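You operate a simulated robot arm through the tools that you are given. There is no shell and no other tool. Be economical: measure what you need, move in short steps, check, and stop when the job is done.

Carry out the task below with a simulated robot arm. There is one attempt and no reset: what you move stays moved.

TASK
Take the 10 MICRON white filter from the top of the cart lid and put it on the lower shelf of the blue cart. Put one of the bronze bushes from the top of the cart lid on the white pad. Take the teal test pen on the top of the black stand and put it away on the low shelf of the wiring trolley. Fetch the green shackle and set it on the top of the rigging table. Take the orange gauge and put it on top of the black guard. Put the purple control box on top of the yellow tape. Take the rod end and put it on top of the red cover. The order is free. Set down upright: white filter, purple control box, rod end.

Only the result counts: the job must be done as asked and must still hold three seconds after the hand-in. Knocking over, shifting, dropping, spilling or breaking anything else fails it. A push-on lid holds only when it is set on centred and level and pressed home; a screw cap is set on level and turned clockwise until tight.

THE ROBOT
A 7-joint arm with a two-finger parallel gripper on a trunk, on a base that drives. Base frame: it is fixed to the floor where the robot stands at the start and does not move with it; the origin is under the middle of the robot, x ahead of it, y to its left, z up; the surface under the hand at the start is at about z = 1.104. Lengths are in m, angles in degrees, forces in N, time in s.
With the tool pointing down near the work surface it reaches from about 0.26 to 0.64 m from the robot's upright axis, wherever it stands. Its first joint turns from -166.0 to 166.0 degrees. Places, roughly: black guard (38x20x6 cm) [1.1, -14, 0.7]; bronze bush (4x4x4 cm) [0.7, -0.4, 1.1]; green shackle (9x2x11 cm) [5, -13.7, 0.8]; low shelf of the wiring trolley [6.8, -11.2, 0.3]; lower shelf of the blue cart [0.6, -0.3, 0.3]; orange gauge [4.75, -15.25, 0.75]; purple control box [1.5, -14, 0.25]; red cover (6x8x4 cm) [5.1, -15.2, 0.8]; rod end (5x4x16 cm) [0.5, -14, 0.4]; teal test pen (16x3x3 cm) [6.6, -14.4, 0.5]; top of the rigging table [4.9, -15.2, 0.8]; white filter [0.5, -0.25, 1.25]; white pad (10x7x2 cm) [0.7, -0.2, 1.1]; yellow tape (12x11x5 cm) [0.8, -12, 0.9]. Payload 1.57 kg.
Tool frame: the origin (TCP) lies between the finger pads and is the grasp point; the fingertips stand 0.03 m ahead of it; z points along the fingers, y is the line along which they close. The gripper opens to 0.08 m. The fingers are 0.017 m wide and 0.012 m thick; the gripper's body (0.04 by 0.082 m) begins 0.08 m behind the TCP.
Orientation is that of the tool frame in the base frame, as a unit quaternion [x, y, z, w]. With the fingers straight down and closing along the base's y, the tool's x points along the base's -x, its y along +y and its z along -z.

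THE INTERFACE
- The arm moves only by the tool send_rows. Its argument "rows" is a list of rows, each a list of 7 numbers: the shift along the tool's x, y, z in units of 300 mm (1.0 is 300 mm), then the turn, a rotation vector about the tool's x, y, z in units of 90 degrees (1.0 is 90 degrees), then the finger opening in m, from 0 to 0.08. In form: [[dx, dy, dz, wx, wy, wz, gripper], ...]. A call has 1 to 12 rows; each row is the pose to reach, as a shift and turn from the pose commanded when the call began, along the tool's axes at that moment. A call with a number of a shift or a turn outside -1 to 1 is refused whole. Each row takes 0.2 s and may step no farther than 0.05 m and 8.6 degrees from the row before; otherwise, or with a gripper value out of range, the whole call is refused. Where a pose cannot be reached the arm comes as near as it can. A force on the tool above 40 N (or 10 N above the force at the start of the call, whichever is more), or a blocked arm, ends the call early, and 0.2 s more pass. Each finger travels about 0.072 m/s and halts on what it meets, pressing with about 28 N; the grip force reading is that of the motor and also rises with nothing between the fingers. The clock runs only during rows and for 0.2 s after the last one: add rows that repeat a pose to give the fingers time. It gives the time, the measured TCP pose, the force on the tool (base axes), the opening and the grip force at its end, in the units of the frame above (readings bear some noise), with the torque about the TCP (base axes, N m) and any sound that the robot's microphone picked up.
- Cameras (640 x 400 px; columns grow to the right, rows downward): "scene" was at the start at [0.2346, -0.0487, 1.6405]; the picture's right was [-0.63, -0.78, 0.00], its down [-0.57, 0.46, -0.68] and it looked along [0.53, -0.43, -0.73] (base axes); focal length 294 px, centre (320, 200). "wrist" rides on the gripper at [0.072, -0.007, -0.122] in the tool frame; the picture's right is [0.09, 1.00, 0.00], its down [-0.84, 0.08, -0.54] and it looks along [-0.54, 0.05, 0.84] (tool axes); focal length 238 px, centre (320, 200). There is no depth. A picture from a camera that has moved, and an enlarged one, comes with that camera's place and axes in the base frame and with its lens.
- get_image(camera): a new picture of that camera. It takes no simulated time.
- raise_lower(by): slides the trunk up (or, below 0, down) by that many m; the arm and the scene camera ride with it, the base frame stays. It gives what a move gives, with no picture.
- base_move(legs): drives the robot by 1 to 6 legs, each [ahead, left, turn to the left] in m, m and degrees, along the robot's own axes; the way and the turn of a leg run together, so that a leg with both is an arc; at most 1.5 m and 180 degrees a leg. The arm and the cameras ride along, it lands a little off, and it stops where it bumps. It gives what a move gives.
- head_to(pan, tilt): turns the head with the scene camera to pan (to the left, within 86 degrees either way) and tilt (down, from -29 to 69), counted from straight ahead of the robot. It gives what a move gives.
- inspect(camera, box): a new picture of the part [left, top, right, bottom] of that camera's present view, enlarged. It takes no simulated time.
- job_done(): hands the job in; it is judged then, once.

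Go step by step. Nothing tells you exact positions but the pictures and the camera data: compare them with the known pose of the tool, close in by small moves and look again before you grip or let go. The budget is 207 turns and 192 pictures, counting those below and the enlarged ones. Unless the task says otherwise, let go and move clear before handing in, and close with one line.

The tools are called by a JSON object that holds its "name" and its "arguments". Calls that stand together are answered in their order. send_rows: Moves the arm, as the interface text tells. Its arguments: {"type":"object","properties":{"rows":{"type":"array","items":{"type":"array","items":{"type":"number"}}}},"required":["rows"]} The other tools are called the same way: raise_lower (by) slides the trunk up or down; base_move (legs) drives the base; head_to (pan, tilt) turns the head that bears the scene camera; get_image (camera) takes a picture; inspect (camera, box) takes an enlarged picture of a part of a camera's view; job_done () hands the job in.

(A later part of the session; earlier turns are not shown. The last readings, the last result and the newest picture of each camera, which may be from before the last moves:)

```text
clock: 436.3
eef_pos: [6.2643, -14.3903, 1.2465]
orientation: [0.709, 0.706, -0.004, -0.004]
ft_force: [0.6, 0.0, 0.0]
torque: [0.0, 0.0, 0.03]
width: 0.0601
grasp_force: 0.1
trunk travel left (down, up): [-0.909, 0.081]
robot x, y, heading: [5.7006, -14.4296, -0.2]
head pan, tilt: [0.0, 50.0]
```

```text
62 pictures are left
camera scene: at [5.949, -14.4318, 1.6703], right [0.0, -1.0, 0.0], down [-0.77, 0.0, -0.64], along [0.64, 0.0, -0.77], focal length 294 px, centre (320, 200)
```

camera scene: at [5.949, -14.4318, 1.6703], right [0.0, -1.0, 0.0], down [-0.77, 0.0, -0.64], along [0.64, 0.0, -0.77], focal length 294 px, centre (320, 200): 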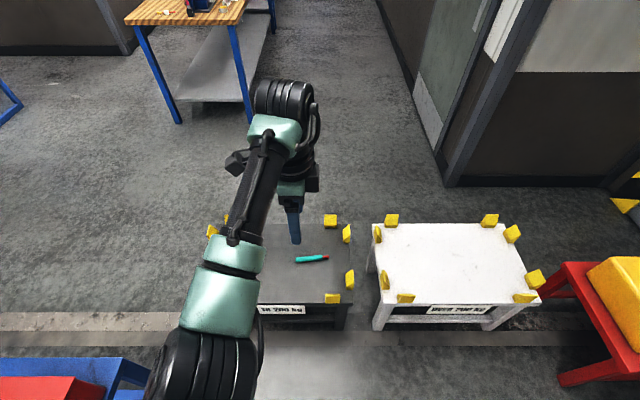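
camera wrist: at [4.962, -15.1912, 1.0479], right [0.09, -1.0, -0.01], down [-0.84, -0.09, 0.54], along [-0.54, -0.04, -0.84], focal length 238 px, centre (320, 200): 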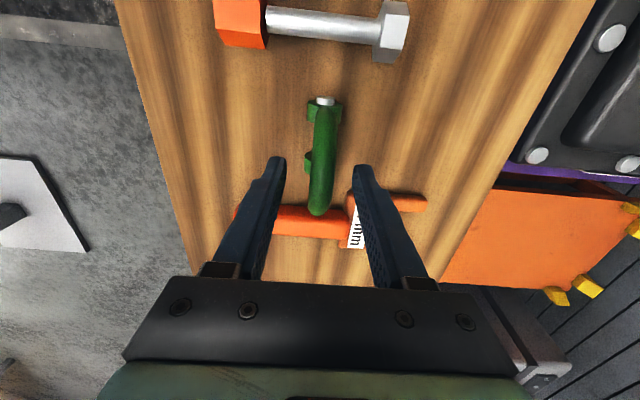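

{"name": "base_move", "arguments": {"legs": [[0.32, 0, 0]]}}

{"name": "raise_lower", "arguments": {"by": -0.4}}

{"name": "raise_lower", "arguments": {"by": -0.2}}

{"name": "get_image", "arguments": {"camera": "scene"}}

{"name": "get_image", "arguments": {"camera": "wrist"}}

```text
clock: 438.4
eef_pos: [6.58, -14.3899, 1.2478]
orientation: [0.707, 0.707, -0.003, -0.003]
ft_force: [0.1, 0.5, 0.6]
torque: [0.01, -0.02, -0.02]
width: 0.0599
grasp_force: 0.0
trunk travel left (down, up): [-0.909, 0.081]
robot x, y, heading: [6.01, -14.4353, -0.3]
head pan, tilt: [0.0, 50.0]
```

```text
clock: 442.3
eef_pos: [6.5786, -14.3906, 0.8468]
orientation: [0.707, 0.707, -0.004, -0.004]
ft_force: [0.4, 0.5, -0.2]
torque: [0.02, -0.04, 0.01]
width: 0.0601
grasp_force: 0.0
trunk travel left (down, up): [-0.509, 0.481]
robot x, y, heading: [6.0143, -14.4326, 0.3]
head pan, tilt: [0.0, 50.0]
```

```text
clock: 444.4
eef_pos: [6.5792, -14.3904, 0.6479]
orientation: [0.707, 0.708, -0.004, -0.004]
ft_force: [0.4, 0.3, 0.4]
torque: [0.01, 0.02, 0.02]
width: 0.06
grasp_force: 0.1
trunk travel left (down, up): [-0.309, 0.681]
robot x, y, heading: [6.0137, -14.4337, -0.0]
head pan, tilt: [0.0, 50.0]
```

```text
61 pictures are left
camera scene: at [6.2644, -14.4315, 1.0704], right [0.0, -1.0, 0.0], down [-0.77, 0.0, -0.64], along [0.64, 0.0, -0.77], focal length 294 px, centre (320, 200)
```

scene: 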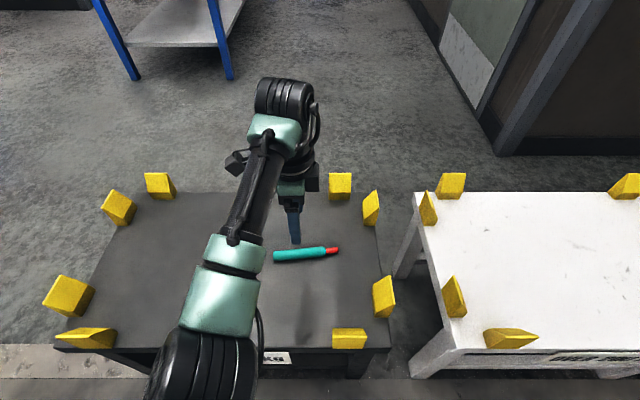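

```text
60 pictures are left
camera wrist: at [6.5729, -14.3194, 0.7685], right [1.0, 0.09, -0.01], down [0.08, -0.84, 0.54], along [0.04, -0.54, -0.84], focal length 238 px, centre (320, 200)
```

wrist: 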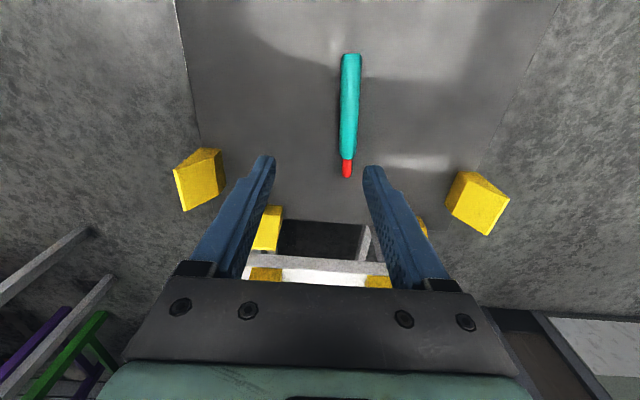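

{"name": "send_rows", "arguments": {"rows": [[-0.003, 0.05, 0.1, 0, 0, -0.04, 0.06], [-0.007, 0.11, 0.22, 0, 0, -0.078, 0.06], [-0.007, 0.11, 0.36, 0, 0, -0.078, 0.06], [-0.007, 0.11, 0.46, 0, 0, -0.078, 0.06], [-0.007, 0.11, 0.46, 0, 0, -0.078, 0.06]]}}

{"name": "get_image", "arguments": {"camera": "wrist"}}

{"name": "inspect", "arguments": {"camera": "scene", "box": [240, 180, 380, 290]}}

```text
clock: 445.6
eef_pos: [6.6129, -14.3931, 0.507]
orientation: [0.662, 0.749, -0.004, -0.005]
ft_force: [0.4, 0.1, 0.8]
torque: [-0.01, -0.01, 0.01]
width: 0.0599
grasp_force: 0.2
trunk travel left (down, up): [-0.309, 0.681]
robot x, y, heading: [6.0088, -14.4337, -0.1]
head pan, tilt: [0.0, 50.0]
```

```text
59 pictures are left
camera wrist: at [6.5971, -14.3234, 0.628], right [0.98, 0.21, -0.01], down [0.18, -0.82, 0.54], along [0.11, -0.53, -0.84], focal length 238 px, centre (320, 200)
```

wrist: 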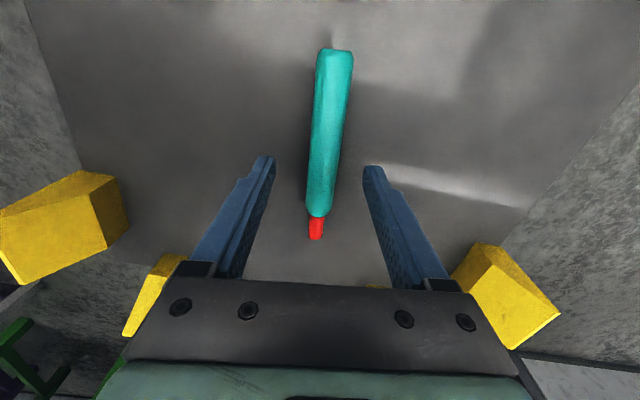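

```text
3.64 times, centred on (310, 235) of scene
camera zoom: at [6.2645, -14.4315, 1.0703], right [0.0, -1.0, 0.0], down [-0.77, 0.0, -0.64], along [0.64, 0.0, -0.77], focal length 1068 px, centre (356, 73)
```

zoom: 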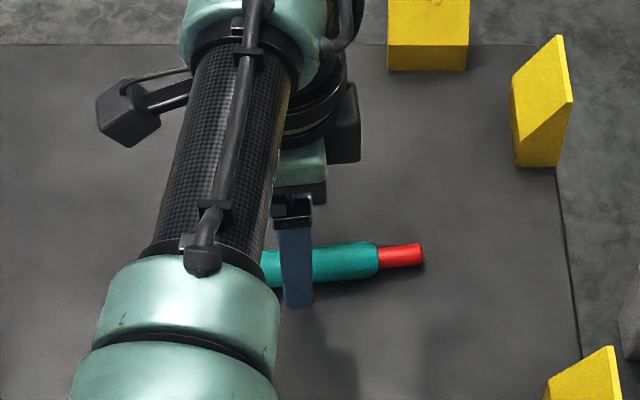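

{"name": "send_rows", "arguments": {"rows": [[0, 0.005, 0.04, 0, 0, 0, 0.06], [0, 0.005, 0.08, 0, 0, 0, 0.06], [0, 0.005, 0.08, 0, 0, 0, 0.06]]}}

{"name": "get_image", "arguments": {"camera": "wrist"}}

```text
clock: 446.4
eef_pos: [6.6131, -14.3924, 0.483]
orientation: [0.663, 0.749, -0.004, -0.004]
ft_force: [-0.6, -0.7, -0.5]
torque: [0.01, -0.01, -0.04]
width: 0.0601
grasp_force: 0.1
trunk travel left (down, up): [-0.309, 0.681]
robot x, y, heading: [6.0145, -14.4336, -0.4]
head pan, tilt: [0.0, 50.0]
```

```text
57 pictures are left
camera wrist: at [6.5984, -14.3232, 0.605], right [0.98, 0.21, -0.01], down [0.18, -0.82, 0.54], along [0.11, -0.53, -0.84], focal length 238 px, centre (320, 200)
```

wrist: 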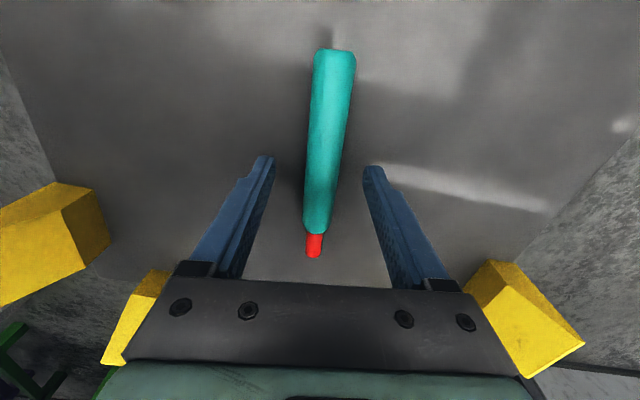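

{"name": "send_rows", "arguments": {"rows": [[0, 0, 0, 0, 0, 0, 0.045], [0, 0, 0, 0, 0, 0, 0.03], [0, 0, 0, 0, 0, 0, 0.015], [0, 0, 0, 0, 0, 0, 0.0], [0, 0, 0, 0, 0, 0, 0.0]]}}

{"name": "send_rows", "arguments": {"rows": [[0, 0, -0.1, 0, 0, 0, 0], [0, 0, -0.2, 0, 0, 0, 0], [0, 0, -0.3, 0, 0, 0, 0], [0, 0, -0.4, 0, 0, 0.0, 0]]}}

{"name": "get_image", "arguments": {"camera": "wrist"}}

```text
clock: 447.6
eef_pos: [6.6146, -14.3931, 0.4854]
orientation: [0.663, 0.749, -0.005, -0.005]
ft_force: [-0.1, -0.8, 0.5]
torque: [0.02, 0.01, -0.01]
width: 0.0249
grasp_force: 28.1
trunk travel left (down, up): [-0.309, 0.681]
robot x, y, heading: [6.0125, -14.4337, 0.2]
head pan, tilt: [0.0, 50.0]
```

```text
clock: 448.6
eef_pos: [6.6121, -14.3923, 0.6043]
orientation: [0.662, 0.749, -0.002, -0.004]
ft_force: [0.8, 0.9, -0.4]
torque: [0.02, -0.01, -0.02]
width: 0.0249
grasp_force: 28.0
trunk travel left (down, up): [-0.309, 0.681]
robot x, y, heading: [6.0134, -14.4348, -0.0]
head pan, tilt: [0.0, 50.0]
```

```text
56 pictures are left
camera wrist: at [6.5987, -14.3233, 0.7255], right [0.98, 0.21, -0.01], down [0.19, -0.82, 0.54], along [0.11, -0.53, -0.84], focal length 238 px, centre (320, 200)
```

wrist: 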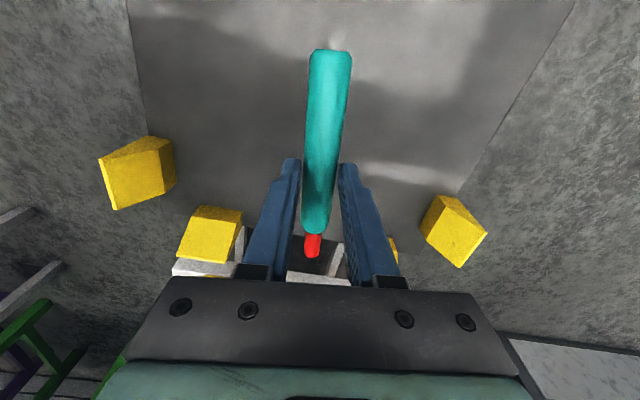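

Pen is held. I need a route to the wiring trolley; raise and look left.

{"name": "raise_lower", "arguments": {"by": 0.4}}

{"name": "base_move", "arguments": {"legs": [[-0.35, 0, 0]]}}

{"name": "head_to", "arguments": {"pan": 60, "tilt": 30}}

{"name": "get_image", "arguments": {"camera": "scene"}}

```text
clock: 452.5
eef_pos: [6.6148, -14.3937, 1.0033]
orientation: [0.662, 0.749, -0.004, -0.005]
ft_force: [0.4, -0.5, -0.5]
torque: [-0.04, 0.03, -0.01]
width: 0.0247
grasp_force: 28.2
trunk travel left (down, up): [-0.709, 0.281]
robot x, y, heading: [6.0145, -14.4313, 0.2]
head pan, tilt: [0.0, 50.0]
```

```text
clock: 454.7
eef_pos: [6.2669, -14.3946, 1.0036]
orientation: [0.664, 0.748, -0.004, -0.005]
ft_force: [-0.1, -0.1, -0.6]
torque: [-0.02, -0.01, -0.01]
width: 0.0251
grasp_force: 28.0
trunk travel left (down, up): [-0.709, 0.281]
robot x, y, heading: [5.6647, -14.4305, -0.2]
head pan, tilt: [0.0, 50.0]
```

```text
clock: 456.0
eef_pos: [6.2672, -14.3943, 1.0023]
orientation: [0.664, 0.748, -0.004, -0.005]
ft_force: [0.1, -0.5, -0.8]
torque: [-0.02, 0.01, 0.0]
width: 0.0252
grasp_force: 27.5
trunk travel left (down, up): [-0.709, 0.281]
robot x, y, heading: [5.6656, -14.4307, 0.1]
head pan, tilt: [60.0, 30.0]
```

```text
55 pictures are left
camera scene: at [5.8851, -14.3535, 1.4998], right [0.86, -0.5, 0.0], down [-0.25, -0.43, -0.87], along [0.43, 0.75, -0.5], focal length 294 px, centre (320, 200)
```

scene: 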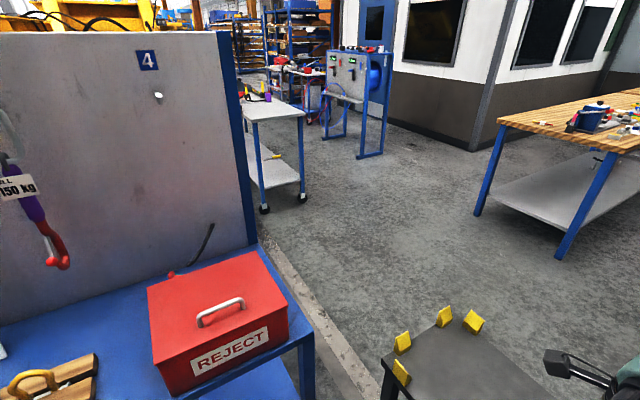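

{"name": "raise_lower", "arguments": {"by": 0.2}}

{"name": "base_move", "arguments": {"legs": [[-1.4, 0, 0], [-1.4, 0, 0], [0, 0, 90]]}}

{"name": "base_move", "arguments": {"legs": [[0.85, 0, 0], [0.83, 0, 0], [0, 0, -90]]}}

{"name": "head_to", "arguments": {"pan": 0, "tilt": 20}}

{"name": "get_image", "arguments": {"camera": "scene"}}

```text
clock: 458.2
eef_pos: [6.2667, -14.3939, 1.2042]
orientation: [0.664, 0.748, -0.004, -0.004]
ft_force: [0.6, 0.6, -1.2]
torque: [-0.02, 0.02, 0.01]
width: 0.025
grasp_force: 27.6
trunk travel left (down, up): [-0.909, 0.081]
robot x, y, heading: [5.6653, -14.4306, -0.1]
head pan, tilt: [60.0, 30.0]
```

```text
clock: 475.5
eef_pos: [2.8391, -13.8565, 1.2047]
orientation: [-0.069, 0.998, -0.006, 0.0]
ft_force: [-0.1, -0.2, -0.9]
torque: [-0.02, -0.03, 0.01]
width: 0.025
grasp_force: 27.5
trunk travel left (down, up): [-0.909, 0.081]
robot x, y, heading: [2.8917, -14.4546, 90.9]
head pan, tilt: [60.0, 30.0]
```

```text
clock: 487.8
eef_pos: [3.4614, -12.7549, 1.2035]
orientation: [0.662, 0.749, -0.005, -0.005]
ft_force: [-0.2, 0.3, -0.4]
torque: [-0.02, -0.01, -0.01]
width: 0.0249
grasp_force: 27.8
trunk travel left (down, up): [-0.909, 0.081]
robot x, y, heading: [2.866, -12.7945, 0.0]
head pan, tilt: [60.0, 30.0]
```

```text
clock: 489.1
eef_pos: [3.4616, -12.7536, 1.2035]
orientation: [0.663, 0.748, -0.004, -0.005]
ft_force: [0.1, -0.2, -2.1]
torque: [0.03, 0.0, 0.03]
width: 0.025
grasp_force: 28.0
trunk travel left (down, up): [-0.909, 0.081]
robot x, y, heading: [2.8624, -12.7931, -0.3]
head pan, tilt: [0.0, 20.0]
```

```text
54 pictures are left
camera scene: at [3.1286, -12.7935, 1.7159], right [0.0, -1.0, 0.0], down [-0.34, 0.0, -0.94], along [0.94, 0.0, -0.34], focal length 294 px, centre (320, 200)
```

scene: 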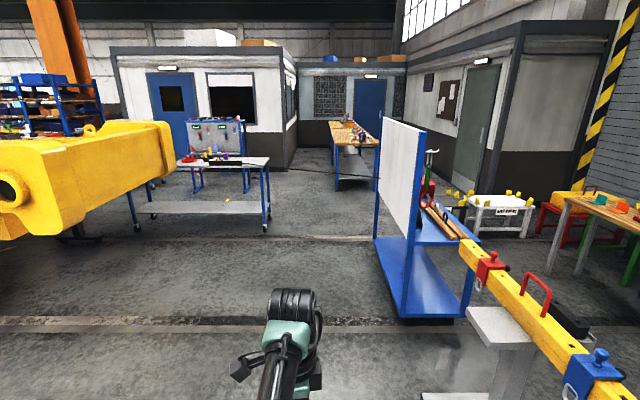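

{"name": "inspect", "arguments": {"camera": "scene", "box": [120, 110, 400, 260]}}

```text
2.29 times, centred on (260, 185) of scene
camera zoom: at [3.1286, -12.7935, 1.7159], right [0.0, -1.0, 0.0], down [-0.34, 0.0, -0.94], along [0.94, 0.0, -0.34], focal length 671 px, centre (457, 234)
```

zoom: 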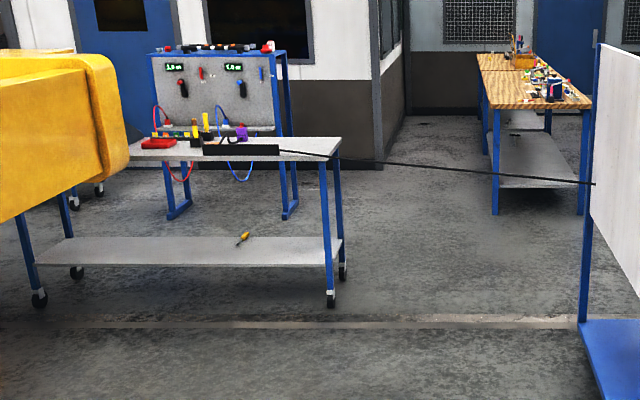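

{"name": "inspect", "arguments": {"camera": "scene", "box": [220, 160, 400, 215]}}

```text
3.56 times, centred on (310, 188) of scene
camera zoom: at [3.1286, -12.7935, 1.7159], right [0.0, -1.0, 0.0], down [-0.34, 0.0, -0.94], along [0.94, 0.0, -0.34], focal length 1044 px, centre (356, 244)
```

zoom: 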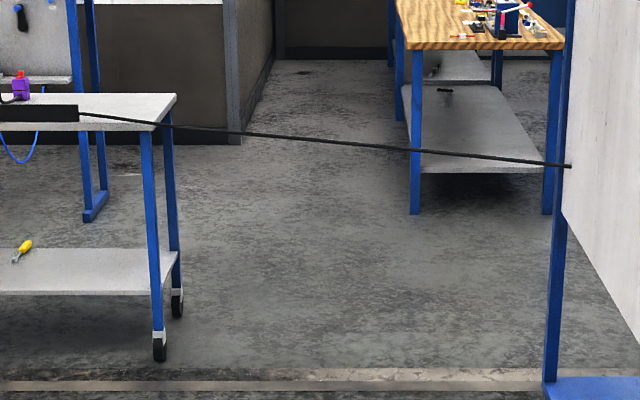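

A cable runs from the trolley's south end to the board, so I'll approach the wiring trolley from its west side only.

{"name": "base_move", "arguments": {"legs": [[1.2, 0, 0], [1.0, 0, 0], [0, 0.6, 0]]}}

{"name": "head_to", "arguments": {"pan": 15, "tilt": 25}}

{"name": "get_image", "arguments": {"camera": "scene"}}

```text
clock: 503.0
eef_pos: [5.6617, -12.101, 1.2026]
orientation: [0.653, 0.758, -0.004, -0.004]
ft_force: [0.6, -0.1, -1.2]
torque: [0.01, -0.01, -0.04]
width: 0.0248
grasp_force: 28.1
trunk travel left (down, up): [-0.909, 0.081]
robot x, y, heading: [5.0643, -12.1541, 1.6]
head pan, tilt: [0.0, 20.0]
```

```text
clock: 503.8
eef_pos: [5.6612, -12.1001, 1.2031]
orientation: [0.653, 0.758, -0.005, -0.004]
ft_force: [0.1, -0.5, 0.2]
torque: [0.0, 0.01, 0.0]
width: 0.0251
grasp_force: 28.0
trunk travel left (down, up): [-0.909, 0.081]
robot x, y, heading: [5.0626, -12.1589, 1.3]
head pan, tilt: [15.0, 25.0]
```

```text
51 pictures are left
camera scene: at [5.3244, -12.1246, 1.7078], right [0.28, -0.96, 0.0], down [-0.41, -0.12, -0.91], along [0.87, 0.26, -0.42], focal length 294 px, centre (320, 200)
```

scene: 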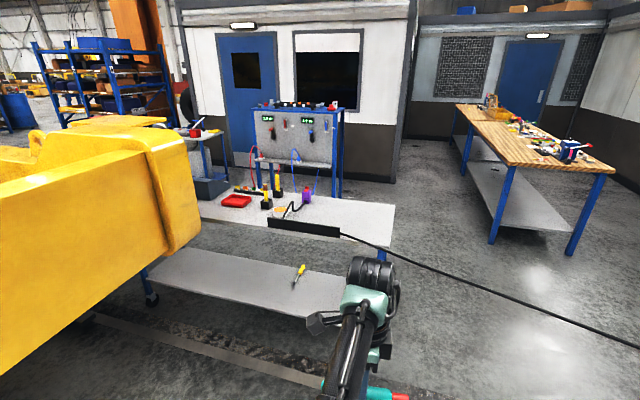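

{"name": "base_move", "arguments": {"legs": [[0, 0, -1.4], [0, 0.49, 0], [0.6, 0, 0]]}}

{"name": "raise_lower", "arguments": {"by": -0.4}}

{"name": "raise_lower", "arguments": {"by": -0.35}}

{"name": "head_to", "arguments": {"pan": 0, "tilt": 35}}

{"name": "get_image", "arguments": {"camera": "scene"}}

```text
clock: 510.1
eef_pos: [6.2652, -11.6342, 1.2023]
orientation: [0.665, 0.747, -0.004, -0.003]
ft_force: [0.8, 0.1, -1.7]
torque: [0.02, 0.05, 0.03]
width: 0.0248
grasp_force: 27.7
trunk travel left (down, up): [-0.909, 0.081]
robot x, y, heading: [5.664, -11.6697, -0.7]
head pan, tilt: [15.0, 25.0]
```

```text
clock: 513.9
eef_pos: [6.2645, -11.6342, 0.8041]
orientation: [0.665, 0.747, -0.004, -0.005]
ft_force: [-0.1, -0.3, -1.3]
torque: [0.0, -0.02, -0.03]
width: 0.0247
grasp_force: 27.9
trunk travel left (down, up): [-0.509, 0.481]
robot x, y, heading: [5.6631, -11.6669, -0.2]
head pan, tilt: [15.0, 25.0]
```

```text
clock: 517.3
eef_pos: [6.2648, -11.6342, 0.4536]
orientation: [0.666, 0.746, -0.004, -0.005]
ft_force: [0.2, 0.7, -1.0]
torque: [0.04, 0.01, 0.01]
width: 0.025
grasp_force: 27.7
trunk travel left (down, up): [-0.159, 0.831]
robot x, y, heading: [5.6634, -11.6672, -0.4]
head pan, tilt: [15.0, 25.0]
```

```text
clock: 518.1
eef_pos: [6.2647, -11.6356, 0.4537]
orientation: [0.665, 0.747, -0.004, -0.005]
ft_force: [0.0, 0.0, -0.7]
torque: [0.01, -0.01, -0.02]
width: 0.0251
grasp_force: 28.1
trunk travel left (down, up): [-0.159, 0.831]
robot x, y, heading: [5.6642, -11.6685, -0.3]
head pan, tilt: [0.0, 35.0]
```

```text
50 pictures are left
camera scene: at [5.9257, -11.6697, 0.9421], right [-0.01, -1.0, 0.0], down [-0.57, 0.0, -0.82], along [0.82, 0.0, -0.57], focal length 294 px, centre (320, 200)
```

scene: 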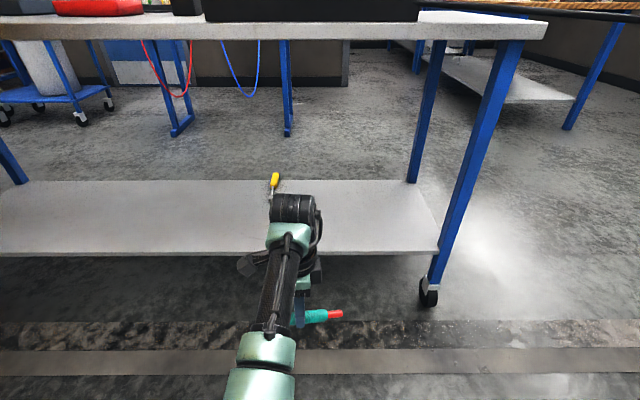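

{"name": "base_move", "arguments": {"legs": [[0.44, 0, 0.3]]}}

{"name": "get_image", "arguments": {"camera": "scene"}}

{"name": "get_image", "arguments": {"camera": "wrist"}}

```text
clock: 520.8
eef_pos: [6.7061, -11.633, 0.4536]
orientation: [0.664, 0.747, -0.004, -0.003]
ft_force: [0.6, -0.7, -0.4]
torque: [0.0, 0.01, 0.01]
width: 0.0251
grasp_force: 28.4
trunk travel left (down, up): [-0.159, 0.831]
robot x, y, heading: [6.1069, -11.6713, -0.1]
head pan, tilt: [0.0, 35.0]
```

```text
49 pictures are left
camera scene: at [6.3679, -11.6707, 0.9421], right [0.0, -1.0, 0.0], down [-0.57, 0.0, -0.82], along [0.82, 0.0, -0.57], focal length 294 px, centre (320, 200)
```

scene: 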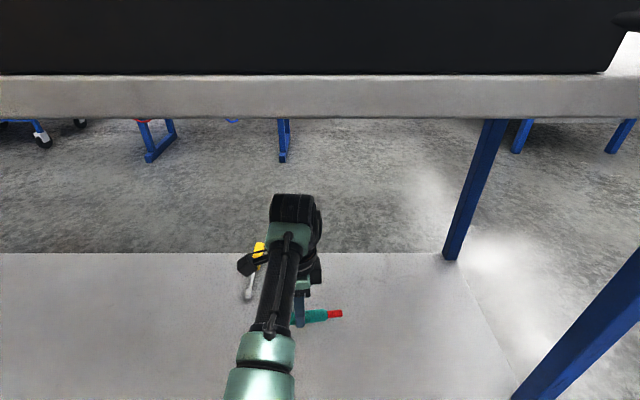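

```text
48 pictures are left
camera wrist: at [6.6915, -11.5636, 0.575], right [0.98, 0.21, -0.01], down [0.18, -0.82, 0.54], along [0.1, -0.53, -0.84], focal length 238 px, centre (320, 200)
```

wrist: 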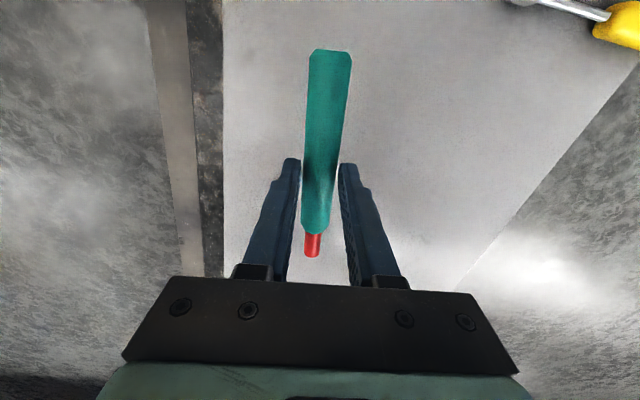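

{"name": "send_rows", "arguments": {"rows": [[0, 0, 0.1, 0, 0, 0, 0], [0, 0, 0.2, 0, 0, 0, 0], [0, 0, 0.3, 0, 0, 0, 0], [0, 0, 0.37, 0, 0, 0, 0], [0, 0, 0.385, 0, 0, 0, 0], [0, 0, 0.4, 0, 0, 0, 0], [0, 0, 0.415, 0, 0, 0, 0], [0, 0, 0.43, 0, 0, 0, 0]]}}

{"name": "get_image", "arguments": {"camera": "wrist"}}

```text
clock: 522.6
eef_pos: [6.7047, -11.632, 0.3231]
orientation: [0.664, 0.748, -0.003, -0.004]
ft_force: [0.5, 0.2, -0.6]
torque: [-0.01, 0.01, -0.01]
width: 0.0247
grasp_force: 28.0
trunk travel left (down, up): [-0.159, 0.831]
robot x, y, heading: [6.1083, -11.6712, -0.1]
head pan, tilt: [0.0, 35.0]
```

```text
47 pictures are left
camera wrist: at [6.6893, -11.563, 0.4456], right [0.98, 0.21, -0.01], down [0.18, -0.82, 0.54], along [0.1, -0.53, -0.84], focal length 238 px, centre (320, 200)
```

wrist: 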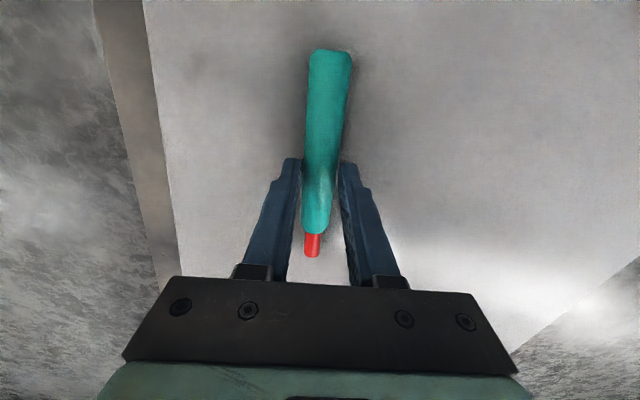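

{"name": "send_rows", "arguments": {"rows": [[0, 0, 0.01, 0, 0, 0, 0], [0, 0, 0.02, 0, 0, 0, 0], [0, 0, 0.03, 0, 0, 0, 0], [0, 0, 0.04, 0, 0, 0, 0], [0, 0, 0.05, 0, 0, 0, 0], [0, 0, 0.06, 0, 0, 0, 0]]}}

```text
clock: 524.0
eef_pos: [6.7062, -11.6333, 0.3108]
orientation: [0.664, 0.748, -0.001, -0.002]
ft_force: [-1.8, 0.8, 26.7]
torque: [0.06, -0.01, 0.07]
width: 0.0253
grasp_force: 28.0
trunk travel left (down, up): [-0.159, 0.831]
robot x, y, heading: [6.1045, -11.6709, 0.1]
head pan, tilt: [0.0, 35.0]
```

{"name": "send_rows", "arguments": {"rows": [[0, 0, -0.01, 0, 0, 0, 0], [0, 0, -0.014, 0, 0, 0, 0], [0, 0, -0.014, 0, 0, 0, 0.027], [0, 0, -0.014, 0, 0, 0, 0.03], [0, 0, -0.014, 0, 0, 0, 0.04], [0, 0, -0.014, 0, 0, 0, 0.05], [0, 0, -0.014, 0, 0, 0, 0.06]]}}

{"name": "send_rows", "arguments": {"rows": [[0, 0, -0.1, 0, 0, 0, 0.06], [0, 0, -0.2, 0, 0, 0, 0.06], [0, 0, -0.35, 0, 0, 0, 0.06]]}}

{"name": "get_image", "arguments": {"camera": "wrist"}}

```text
clock: 525.6
eef_pos: [6.7048, -11.6325, 0.3114]
orientation: [0.664, 0.748, -0.004, -0.004]
ft_force: [-0.2, 0.0, 0.5]
torque: [0.0, 0.03, -0.02]
width: 0.06
grasp_force: 0.1
trunk travel left (down, up): [-0.159, 0.831]
robot x, y, heading: [6.1072, -11.6716, -0.1]
head pan, tilt: [0.0, 35.0]
```

```text
clock: 526.4
eef_pos: [6.7047, -11.6369, 0.4149]
orientation: [0.664, 0.748, -0.004, -0.005]
ft_force: [1.1, 0.3, -0.4]
torque: [-0.01, 0.01, -0.02]
width: 0.0597
grasp_force: 0.1
trunk travel left (down, up): [-0.159, 0.831]
robot x, y, heading: [6.1041, -11.6715, -0.3]
head pan, tilt: [0.0, 35.0]
```

```text
46 pictures are left
camera wrist: at [6.6906, -11.5669, 0.5376], right [0.98, 0.21, -0.01], down [0.18, -0.82, 0.54], along [0.1, -0.53, -0.84], focal length 238 px, centre (320, 200)
```

wrist: 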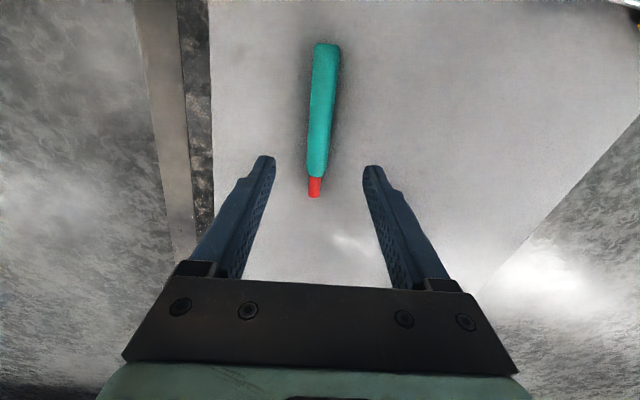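

Pen is on the low shelf. Backing out and returning along the same route to fetch the gauge.

{"name": "base_move", "arguments": {"legs": [[-0.55, 0, 0]]}}

{"name": "raise_lower", "arguments": {"by": 0.4}}

{"name": "raise_lower", "arguments": {"by": 0.4}}

{"name": "base_move", "arguments": {"legs": [[0, -1.12, 0.2], [-1.4, 0, 0], [-1.3, 0, 0], [0, 0, -90]]}}

{"name": "head_to", "arguments": {"pan": 0, "tilt": 45}}

```text
clock: 529.5
eef_pos: [6.1608, -11.6378, 0.415]
orientation: [0.666, 0.746, -0.003, -0.004]
ft_force: [0.5, -0.1, -0.8]
torque: [0.01, -0.01, -0.02]
width: 0.06
grasp_force: 0.1
trunk travel left (down, up): [-0.159, 0.831]
robot x, y, heading: [5.5608, -11.6715, -0.4]
head pan, tilt: [0.0, 35.0]
```

```text
clock: 533.4
eef_pos: [6.1598, -11.6377, 0.8153]
orientation: [0.666, 0.746, -0.004, -0.004]
ft_force: [-0.2, -0.5, 0.4]
torque: [0.01, 0.0, -0.01]
width: 0.06
grasp_force: 0.0
trunk travel left (down, up): [-0.559, 0.431]
robot x, y, heading: [5.5633, -11.6694, -0.6]
head pan, tilt: [0.0, 35.0]
```

```text
clock: 537.2
eef_pos: [6.1612, -11.6373, 1.2157]
orientation: [0.666, 0.746, -0.003, -0.005]
ft_force: [-0.6, -0.7, 0.6]
torque: [-0.04, 0.0, -0.01]
width: 0.06
grasp_force: 0.1
trunk travel left (down, up): [-0.959, 0.031]
robot x, y, heading: [5.5614, -11.6721, -0.5]
head pan, tilt: [0.0, 35.0]
```

```text
clock: 559.4
eef_pos: [2.9151, -13.3862, 1.2162]
orientation: [0.998, 0.07, -0.001, -0.006]
ft_force: [0.3, -0.4, 0.0]
torque: [-0.01, 0.0, -0.01]
width: 0.0601
grasp_force: 0.1
trunk travel left (down, up): [-0.959, 0.031]
robot x, y, heading: [2.8663, -12.7873, -88.8]
head pan, tilt: [0.0, 35.0]
```

```text
clock: 560.1
eef_pos: [2.9146, -13.3861, 1.2153]
orientation: [0.998, 0.069, 0.0, -0.005]
ft_force: [0.0, 0.4, 0.6]
torque: [0.0, 0.01, -0.05]
width: 0.0599
grasp_force: 0.0
trunk travel left (down, up): [-0.959, 0.031]
robot x, y, heading: [2.8688, -12.7883, -88.8]
head pan, tilt: [0.0, 45.0]
```

{"name": "base_move", "arguments": {"legs": [[0.8, 0, -1.2], [0.8, 0, 0], [0, 1.0, 0], [0, 0.88, 0]]}}

{"name": "send_rows", "arguments": {"rows": [[0, 0, 0, 0, 0, -0.09, 0.06], [0, 0, 0, 0, 0, -0.18, 0.06], [0, 0, 0, 0, 0, -0.27, 0.06], [0, 0, 0, 0, 0, -0.36, 0.06], [0, 0, 0, 0, 0, -0.45, 0.06], [0, 0, 0, 0, 0, -0.54, 0.06], [0, 0, 0, 0, 0, -0.63, 0.06], [0, 0, 0, 0, 0, -0.72, 0.06], [0, 0, 0, 0, 0, -0.8, 0.06], [0, 0, 0, 0, 0, -0.86, 0.06], [0, 0, 0, 0, 0, -0.922, 0.06], [0, 0, 0, 0, 0, -0.922, 0.06]]}}

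{"name": "send_rows", "arguments": {"rows": [[0, 0, 0, 0, -0.09, 0, 0.06], [0, 0, 0, 0, -0.18, 0, 0.06], [0, 0, 0, 0, -0.27, 0, 0.06], [0, 0, 0, 0, -0.333, 0, 0.06], [0, 0, 0, 0, -0.333, 0, 0.06]]}}

{"name": "get_image", "arguments": {"camera": "scene"}}

```text
clock: 577.2
eef_pos: [4.7604, -15.0009, 1.2169]
orientation: [0.998, 0.055, 0.0, -0.005]
ft_force: [0.1, 1.2, -0.6]
torque: [0.03, 0.02, 0.0]
width: 0.0599
grasp_force: 0.1
trunk travel left (down, up): [-0.959, 0.031]
robot x, y, heading: [4.7292, -14.3973, -90.6]
head pan, tilt: [0.0, 45.0]
```

```text
clock: 579.8
eef_pos: [4.7601, -14.9998, 1.2147]
orientation: [0.711, 0.704, 0.004, -0.005]
ft_force: [-0.1, -0.1, 0.8]
torque: [0.02, 0.01, 0.02]
width: 0.06
grasp_force: 0.0
trunk travel left (down, up): [-0.959, 0.031]
robot x, y, heading: [4.7348, -14.3996, -91.0]
head pan, tilt: [0.0, 45.0]
```

```text
clock: 581.0
eef_pos: [4.7599, -15.0013, 1.2156]
orientation: [0.689, 0.679, -0.18, 0.178]
ft_force: [-0.3, -0.6, 0.5]
torque: [-0.02, 0.03, 0.0]
width: 0.0602
grasp_force: 0.1
trunk travel left (down, up): [-0.959, 0.031]
robot x, y, heading: [4.7302, -14.403, -90.3]
head pan, tilt: [0.0, 45.0]
```

```text
45 pictures are left
camera scene: at [4.7314, -14.6523, 1.7272], right [-1.0, 0.01, 0.0], down [0.01, 0.71, -0.71], along [-0.01, -0.71, -0.71], focal length 294 px, centre (320, 200)
```

scene: 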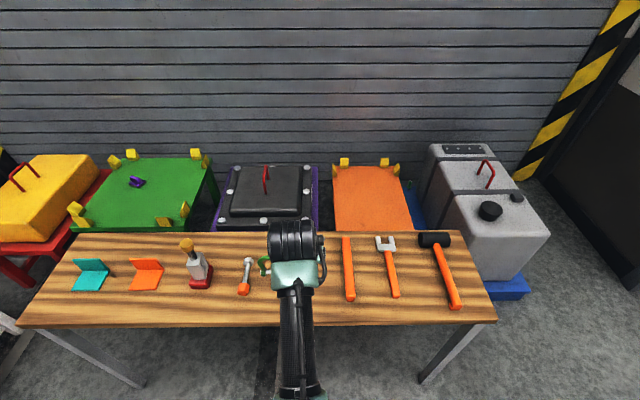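

{"name": "base_move", "arguments": {"legs": [[0, 0.035, 0.4], [0.11, 0, 0]]}}

{"name": "raise_lower", "arguments": {"by": -0.22}}

{"name": "get_image", "arguments": {"camera": "wrist"}}

{"name": "inspect", "arguments": {"camera": "scene", "box": [210, 200, 390, 320]}}

```text
clock: 582.7
eef_pos: [4.7999, -15.1096, 1.2156]
orientation: [0.686, 0.682, -0.18, 0.179]
ft_force: [0.5, -0.3, -0.3]
torque: [-0.02, -0.02, 0.01]
width: 0.0602
grasp_force: 0.1
trunk travel left (down, up): [-0.959, 0.031]
robot x, y, heading: [4.7642, -14.5137, -90.2]
head pan, tilt: [0.0, 45.0]
```

```text
clock: 585.0
eef_pos: [4.7998, -15.1097, 0.9959]
orientation: [0.686, 0.683, -0.179, 0.179]
ft_force: [0.3, -0.5, 0.1]
torque: [-0.01, 0.0, -0.03]
width: 0.0599
grasp_force: 0.0
trunk travel left (down, up): [-0.739, 0.251]
robot x, y, heading: [4.7665, -14.5117, -90.1]
head pan, tilt: [0.0, 45.0]
```

```text
44 pictures are left
camera wrist: at [4.792, -14.9886, 1.0663], right [1.0, 0.08, -0.04], down [0.07, -0.46, 0.88], along [0.05, -0.88, -0.47], focal length 238 px, centre (320, 200)
```

wrist: 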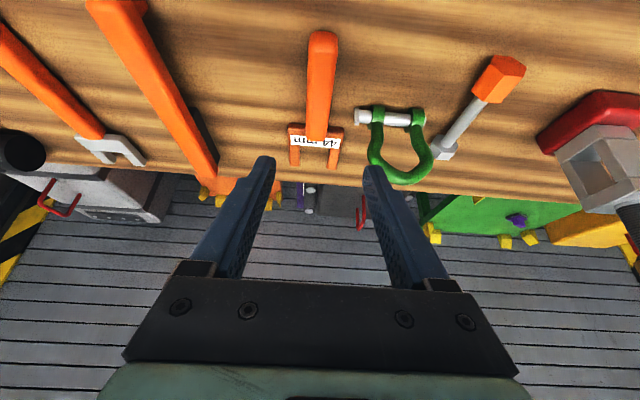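

```text
3.33 times, centred on (300, 260) of scene
camera zoom: at [4.7678, -14.7615, 1.5073], right [-1.0, 0.0, 0.0], down [0.0, 0.71, -0.71], along [0.0, -0.71, -0.71], focal length 979 px, centre (387, 0)
```

zoom: 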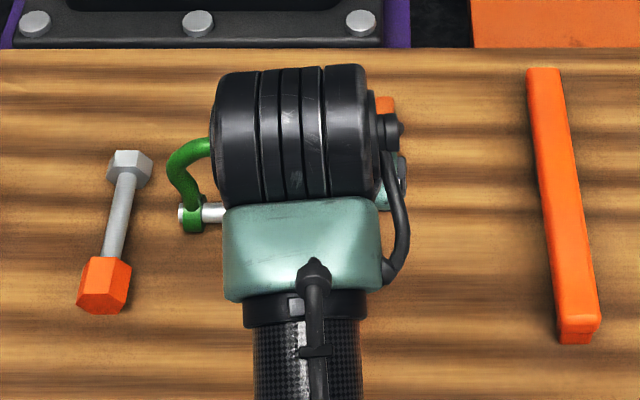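

{"name": "send_rows", "arguments": {"rows": [[0.04, -0.006, 0.11, 0, 0, 0, 0.05], [0.08, -0.012, 0.22, 0, 0, 0, 0.05], [0.12, -0.017, 0.33, 0, 0, 0, 0.05], [0.145, -0.017, 0.42, 0, 0, 0, 0.05], [0.145, -0.017, 0.42, 0, 0, 0, 0.05]]}}

{"name": "get_image", "arguments": {"camera": "wrist"}}

```text
clock: 586.2
eef_pos: [4.7933, -15.1352, 0.8641]
orientation: [0.686, 0.682, -0.18, 0.178]
ft_force: [-0.3, -0.7, 0.1]
torque: [0.02, 0.01, -0.01]
width: 0.05
grasp_force: 0.1
trunk travel left (down, up): [-0.739, 0.251]
robot x, y, heading: [4.7663, -14.5105, -90.3]
head pan, tilt: [0.0, 45.0]
```

```text
42 pictures are left
camera wrist: at [4.787, -15.0131, 0.9352], right [1.0, 0.07, -0.04], down [0.07, -0.46, 0.88], along [0.05, -0.88, -0.47], focal length 238 px, centre (320, 200)
```

wrist: 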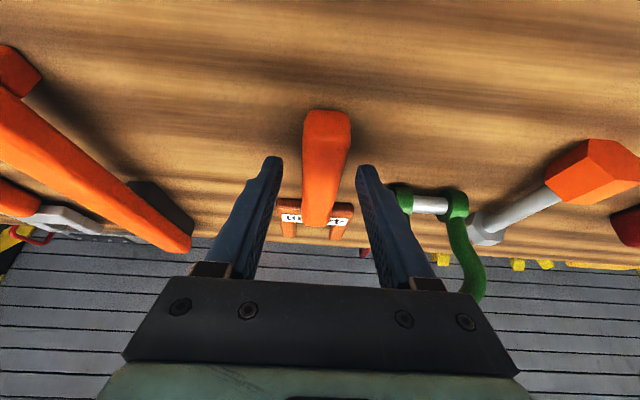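

{"name": "send_rows", "arguments": {"rows": [[0.008, 0.012, 0.015, 0, 0, 0, 0.05], [0.016, 0.012, 0.028, 0, 0, 0, 0.05], [0.016, 0.012, 0.028, 0, 0, 0, 0.035], [0.016, 0.012, 0.028, 0, 0, 0, 0.02], [0.016, 0.012, 0.028, 0, 0, 0, 0.0], [0.016, 0.012, 0.028, 0, 0, 0, 0.0], [0.016, 0.012, 0.028, 0, 0, 0, 0.0]]}}

{"name": "get_image", "arguments": {"camera": "wrist"}}

```text
clock: 587.8
eef_pos: [4.7973, -15.1345, 0.8558]
orientation: [0.686, 0.682, -0.18, 0.179]
ft_force: [-0.5, -0.6, 0.7]
torque: [-0.03, 0.04, -0.06]
width: 0.0275
grasp_force: 27.7
trunk travel left (down, up): [-0.739, 0.251]
robot x, y, heading: [4.7654, -14.5096, -90.2]
head pan, tilt: [0.0, 45.0]
```

```text
41 pictures are left
camera wrist: at [4.7908, -15.0125, 0.9254], right [1.0, 0.07, -0.04], down [0.07, -0.46, 0.88], along [0.05, -0.88, -0.47], focal length 238 px, centre (320, 200)
```

wrist: 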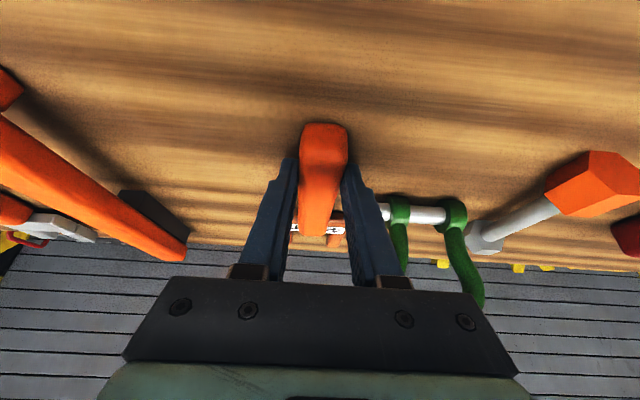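

{"name": "raise_lower", "arguments": {"by": 0.15}}

{"name": "get_image", "arguments": {"camera": "wrist"}}

```text
clock: 589.5
eef_pos: [4.7984, -15.1345, 1.006]
orientation: [0.686, 0.683, -0.179, 0.178]
ft_force: [-0.5, 0.2, -2.1]
torque: [0.1, 0.01, -0.01]
width: 0.0273
grasp_force: 27.2
trunk travel left (down, up): [-0.889, 0.101]
robot x, y, heading: [4.7659, -14.5135, -90.3]
head pan, tilt: [0.0, 45.0]
```

```text
40 pictures are left
camera wrist: at [4.7908, -15.0126, 1.0753], right [1.0, 0.08, -0.04], down [0.07, -0.47, 0.88], along [0.05, -0.88, -0.47], focal length 238 px, centre (320, 200)
```

wrist: 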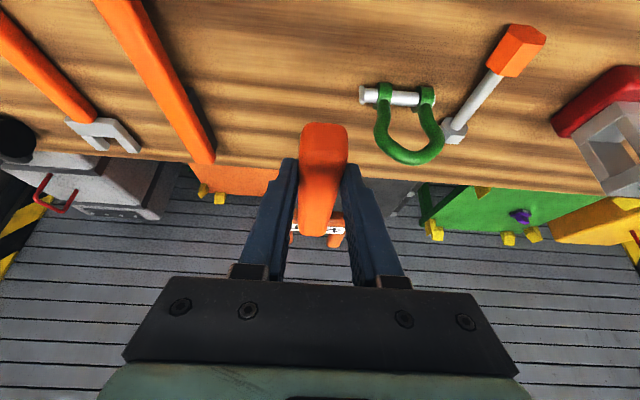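

{"name": "raise_lower", "arguments": {"by": 0.1}}

{"name": "base_move", "arguments": {"legs": [[-0.11, 0, 0], [0, -1.0, 0], [0, -0.94, 0]]}}

{"name": "base_move", "arguments": {"legs": [[-0.75, 0, 0], [-0.7, 0, 0], [0, -0.9, 0], [0, -0.8, 0]]}}

{"name": "head_to", "arguments": {"pan": 0, "tilt": 40}}

{"name": "get_image", "arguments": {"camera": "scene"}}

```text
clock: 590.9
eef_pos: [4.7981, -15.1333, 1.1046]
orientation: [0.686, 0.682, -0.179, 0.178]
ft_force: [0.3, 0.3, -1.1]
torque: [0.11, -0.02, 0.03]
width: 0.0272
grasp_force: 27.7
trunk travel left (down, up): [-0.989, 0.001]
robot x, y, heading: [4.7661, -14.5108, -90.1]
head pan, tilt: [0.0, 45.0]
```

```text
clock: 601.5
eef_pos: [2.8528, -15.051, 1.1038]
orientation: [0.672, 0.696, -0.176, 0.182]
ft_force: [0.0, -0.8, -1.5]
torque: [0.12, 0.0, 0.03]
width: 0.0273
grasp_force: 28.6
trunk travel left (down, up): [-0.989, 0.001]
robot x, y, heading: [2.7932, -14.4314, -88.2]
head pan, tilt: [0.0, 45.0]
```

```text
clock: 617.3
eef_pos: [1.0932, -13.6332, 1.1049]
orientation: [0.678, 0.691, -0.177, 0.181]
ft_force: [-0.3, -0.1, -1.4]
torque: [0.12, 0.0, 0.01]
width: 0.0275
grasp_force: 28.1
trunk travel left (down, up): [-0.989, 0.001]
robot x, y, heading: [1.0436, -13.0146, -88.6]
head pan, tilt: [0.0, 45.0]
```

```text
clock: 617.9
eef_pos: [1.092, -13.6334, 1.1046]
orientation: [0.677, 0.691, -0.177, 0.181]
ft_force: [0.7, 0.4, 0.1]
torque: [0.12, 0.0, -0.02]
width: 0.0273
grasp_force: 28.1
trunk travel left (down, up): [-0.989, 0.001]
robot x, y, heading: [1.0424, -13.0144, -88.8]
head pan, tilt: [0.0, 40.0]
```

```text
39 pictures are left
camera scene: at [1.0525, -13.2659, 1.7644], right [-1.0, -0.02, 0.0], down [-0.01, 0.64, -0.77], along [0.02, -0.77, -0.64], focal length 294 px, centre (320, 200)
```

scene: 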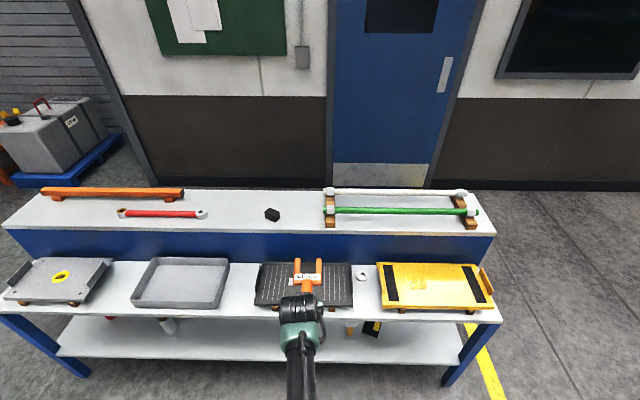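

{"name": "base_move", "arguments": {"legs": [[0, 0.05, -1.3], [0.23, 0, 0]]}}

{"name": "raise_lower", "arguments": {"by": -0.2}}

{"name": "get_image", "arguments": {"camera": "scene"}}

{"name": "get_image", "arguments": {"camera": "wrist"}}

```text
clock: 620.2
eef_pos: [1.1305, -13.8644, 1.1049]
orientation: [0.685, 0.684, -0.179, 0.179]
ft_force: [0.3, -0.2, -1.8]
torque: [0.11, 0.04, 0.01]
width: 0.0274
grasp_force: 27.2
trunk travel left (down, up): [-0.989, 0.001]
robot x, y, heading: [1.096, -13.2415, -90.0]
head pan, tilt: [0.0, 40.0]
```

```text
clock: 622.4
eef_pos: [1.1299, -13.8647, 0.9056]
orientation: [0.684, 0.684, -0.178, 0.179]
ft_force: [-0.1, 0.2, -1.4]
torque: [0.07, -0.01, -0.01]
width: 0.0273
grasp_force: 27.9
trunk travel left (down, up): [-0.789, 0.201]
robot x, y, heading: [1.1008, -13.2452, -90.1]
head pan, tilt: [0.0, 40.0]
```

```text
38 pictures are left
camera scene: at [1.0984, -13.4963, 1.5645], right [-1.0, 0.0, 0.0], down [0.0, 0.64, -0.77], along [0.0, -0.77, -0.64], focal length 294 px, centre (320, 200)
```

scene: 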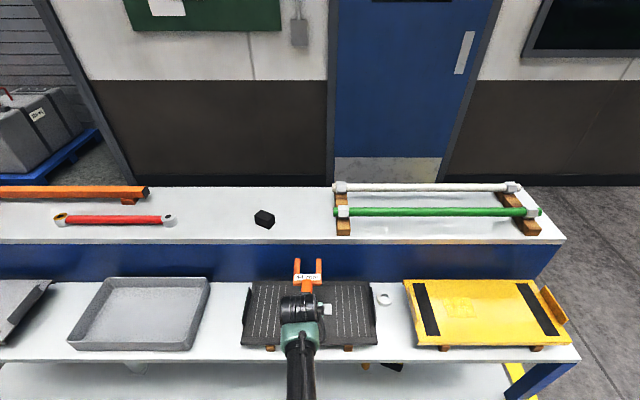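

```text
37 pictures are left
camera wrist: at [1.1228, -13.7431, 0.9753], right [1.0, 0.08, -0.04], down [0.08, -0.47, 0.88], along [0.05, -0.88, -0.47], focal length 238 px, centre (320, 200)
```

wrist: 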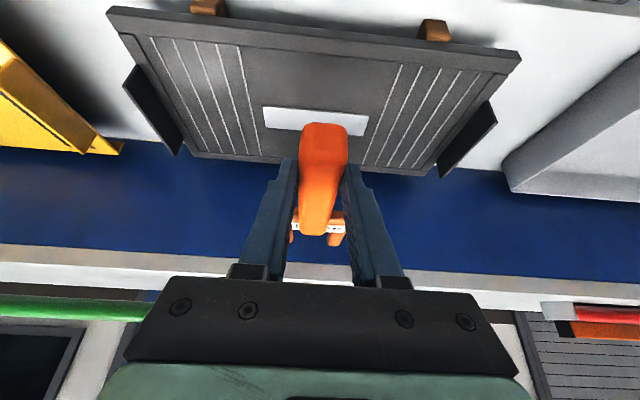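

{"name": "send_rows", "arguments": {"rows": [[-0.072, 0, 0.042, 0, 0, 0, 0], [-0.01, 0, 0.15, 0, 0, 0, 0], [0.05, 0, 0.255, 0, 0, 0, 0], [0.095, 0, 0.33, 0, 0, 0, 0], [0.095, 0, 0.33, 0, 0, 0, 0]]}}

{"name": "get_image", "arguments": {"camera": "wrist"}}

{"name": "inspect", "arguments": {"camera": "scene", "box": [230, 240, 400, 360]}}

```text
clock: 623.6
eef_pos: [1.1274, -13.8715, 0.8279]
orientation: [0.684, 0.684, -0.179, 0.179]
ft_force: [0.1, -0.4, -1.5]
torque: [0.1, -0.02, 0.02]
width: 0.0274
grasp_force: 28.1
out of reach, approached as far as the arm can: row 3, 4, 5
trunk travel left (down, up): [-0.789, 0.201]
robot x, y, heading: [1.0938, -13.2417, -90.1]
head pan, tilt: [0.0, 40.0]
```

```text
36 pictures are left
camera wrist: at [1.119, -13.7499, 0.8983], right [1.0, 0.08, -0.04], down [0.08, -0.46, 0.88], along [0.05, -0.88, -0.47], focal length 238 px, centre (320, 200)
```

wrist: 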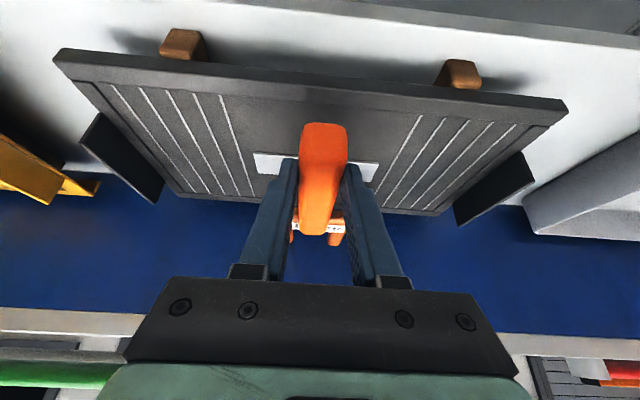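

```text
3.33 times, centred on (315, 300) of scene
camera zoom: at [1.0984, -13.4963, 1.5645], right [-1.0, 0.0, 0.0], down [0.0, 0.64, -0.77], along [0.0, -0.77, -0.64], focal length 979 px, centre (337, -133)
```

zoom: 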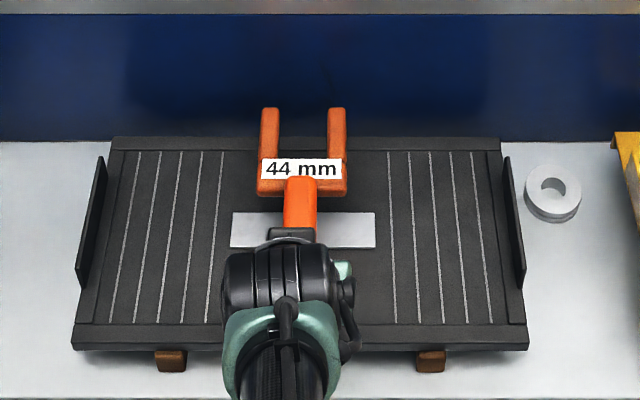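

Arm limit reached; I'll lower with the trunk instead.

{"name": "raise_lower", "arguments": {"by": -0.03}}

{"name": "send_rows", "arguments": {"rows": [[0, 0, 0, 0, 0, 0, 0]]}}

```text
clock: 624.3
eef_pos: [1.1272, -13.8706, 0.7967]
orientation: [0.684, 0.684, -0.179, 0.179]
ft_force: [0.7, 0.7, -1.9]
torque: [0.13, 0.0, 0.02]
width: 0.0273
grasp_force: 27.4
trunk travel left (down, up): [-0.759, 0.231]
robot x, y, heading: [1.0968, -13.2428, -90.0]
head pan, tilt: [0.0, 40.0]
```

```text
clock: 624.7
eef_pos: [1.1263, -13.8719, 0.7967]
orientation: [0.684, 0.684, -0.179, 0.179]
ft_force: [0.0, 0.2, -1.2]
torque: [0.14, 0.01, 0.03]
width: 0.0274
grasp_force: 27.6
trunk travel left (down, up): [-0.759, 0.231]
robot x, y, heading: [1.0971, -13.2415, -90.1]
head pan, tilt: [0.0, 40.0]
```

{"name": "raise_lower", "arguments": {"by": -0.01}}

{"name": "inspect", "arguments": {"camera": "wrist", "box": [180, 60, 480, 260]}}

```text
clock: 625.3
eef_pos: [1.1274, -13.8716, 0.7878]
orientation: [0.684, 0.685, -0.179, 0.179]
ft_force: [-0.4, 1.0, -1.7]
torque: [0.13, 0.01, -0.02]
width: 0.0271
grasp_force: 27.8
trunk travel left (down, up): [-0.749, 0.241]
robot x, y, heading: [1.0935, -13.2427, -89.8]
head pan, tilt: [0.0, 40.0]
```

```text
2.00 times, centred on (330, 160) of wrist
camera zoom: at [1.1191, -13.7497, 0.8581], right [1.0, 0.08, -0.04], down [0.08, -0.46, 0.88], along [0.05, -0.88, -0.47], focal length 477 px, centre (300, 280)
```

zoom: 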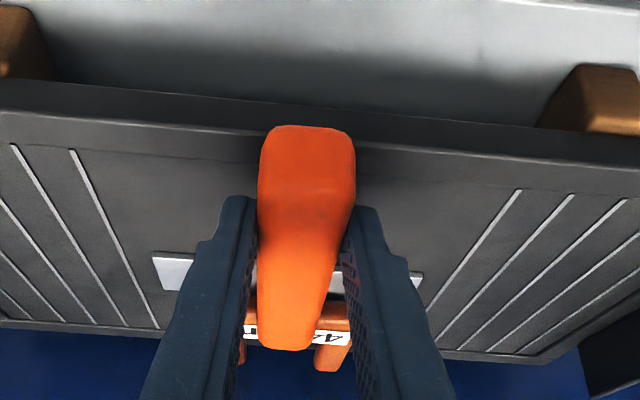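

{"name": "raise_lower", "arguments": {"by": -0.008}}

{"name": "raise_lower", "arguments": {"by": -0.006}}

```text
clock: 625.9
eef_pos: [1.1283, -13.8739, 0.7831]
orientation: [0.684, 0.683, -0.181, 0.182]
ft_force: [1.1, 0.6, 9.4]
torque: [-1.01, 0.07, 0.02]
width: 0.0278
grasp_force: 27.7
trunk travel left (down, up): [-0.741, 0.249]
robot x, y, heading: [1.093, -13.2428, -90.1]
head pan, tilt: [0.0, 40.0]
```

```text
clock: 626.4
eef_pos: [1.1272, -13.8732, 0.7783]
orientation: [0.683, 0.683, -0.182, 0.184]
ft_force: [-0.9, 4.6, 29.9]
torque: [-0.3, 0.03, 0.03]
width: 0.0276
grasp_force: 28.3
trunk travel left (down, up): [-0.735, 0.255]
robot x, y, heading: [1.0925, -13.2429, -89.9]
head pan, tilt: [0.0, 40.0]
```

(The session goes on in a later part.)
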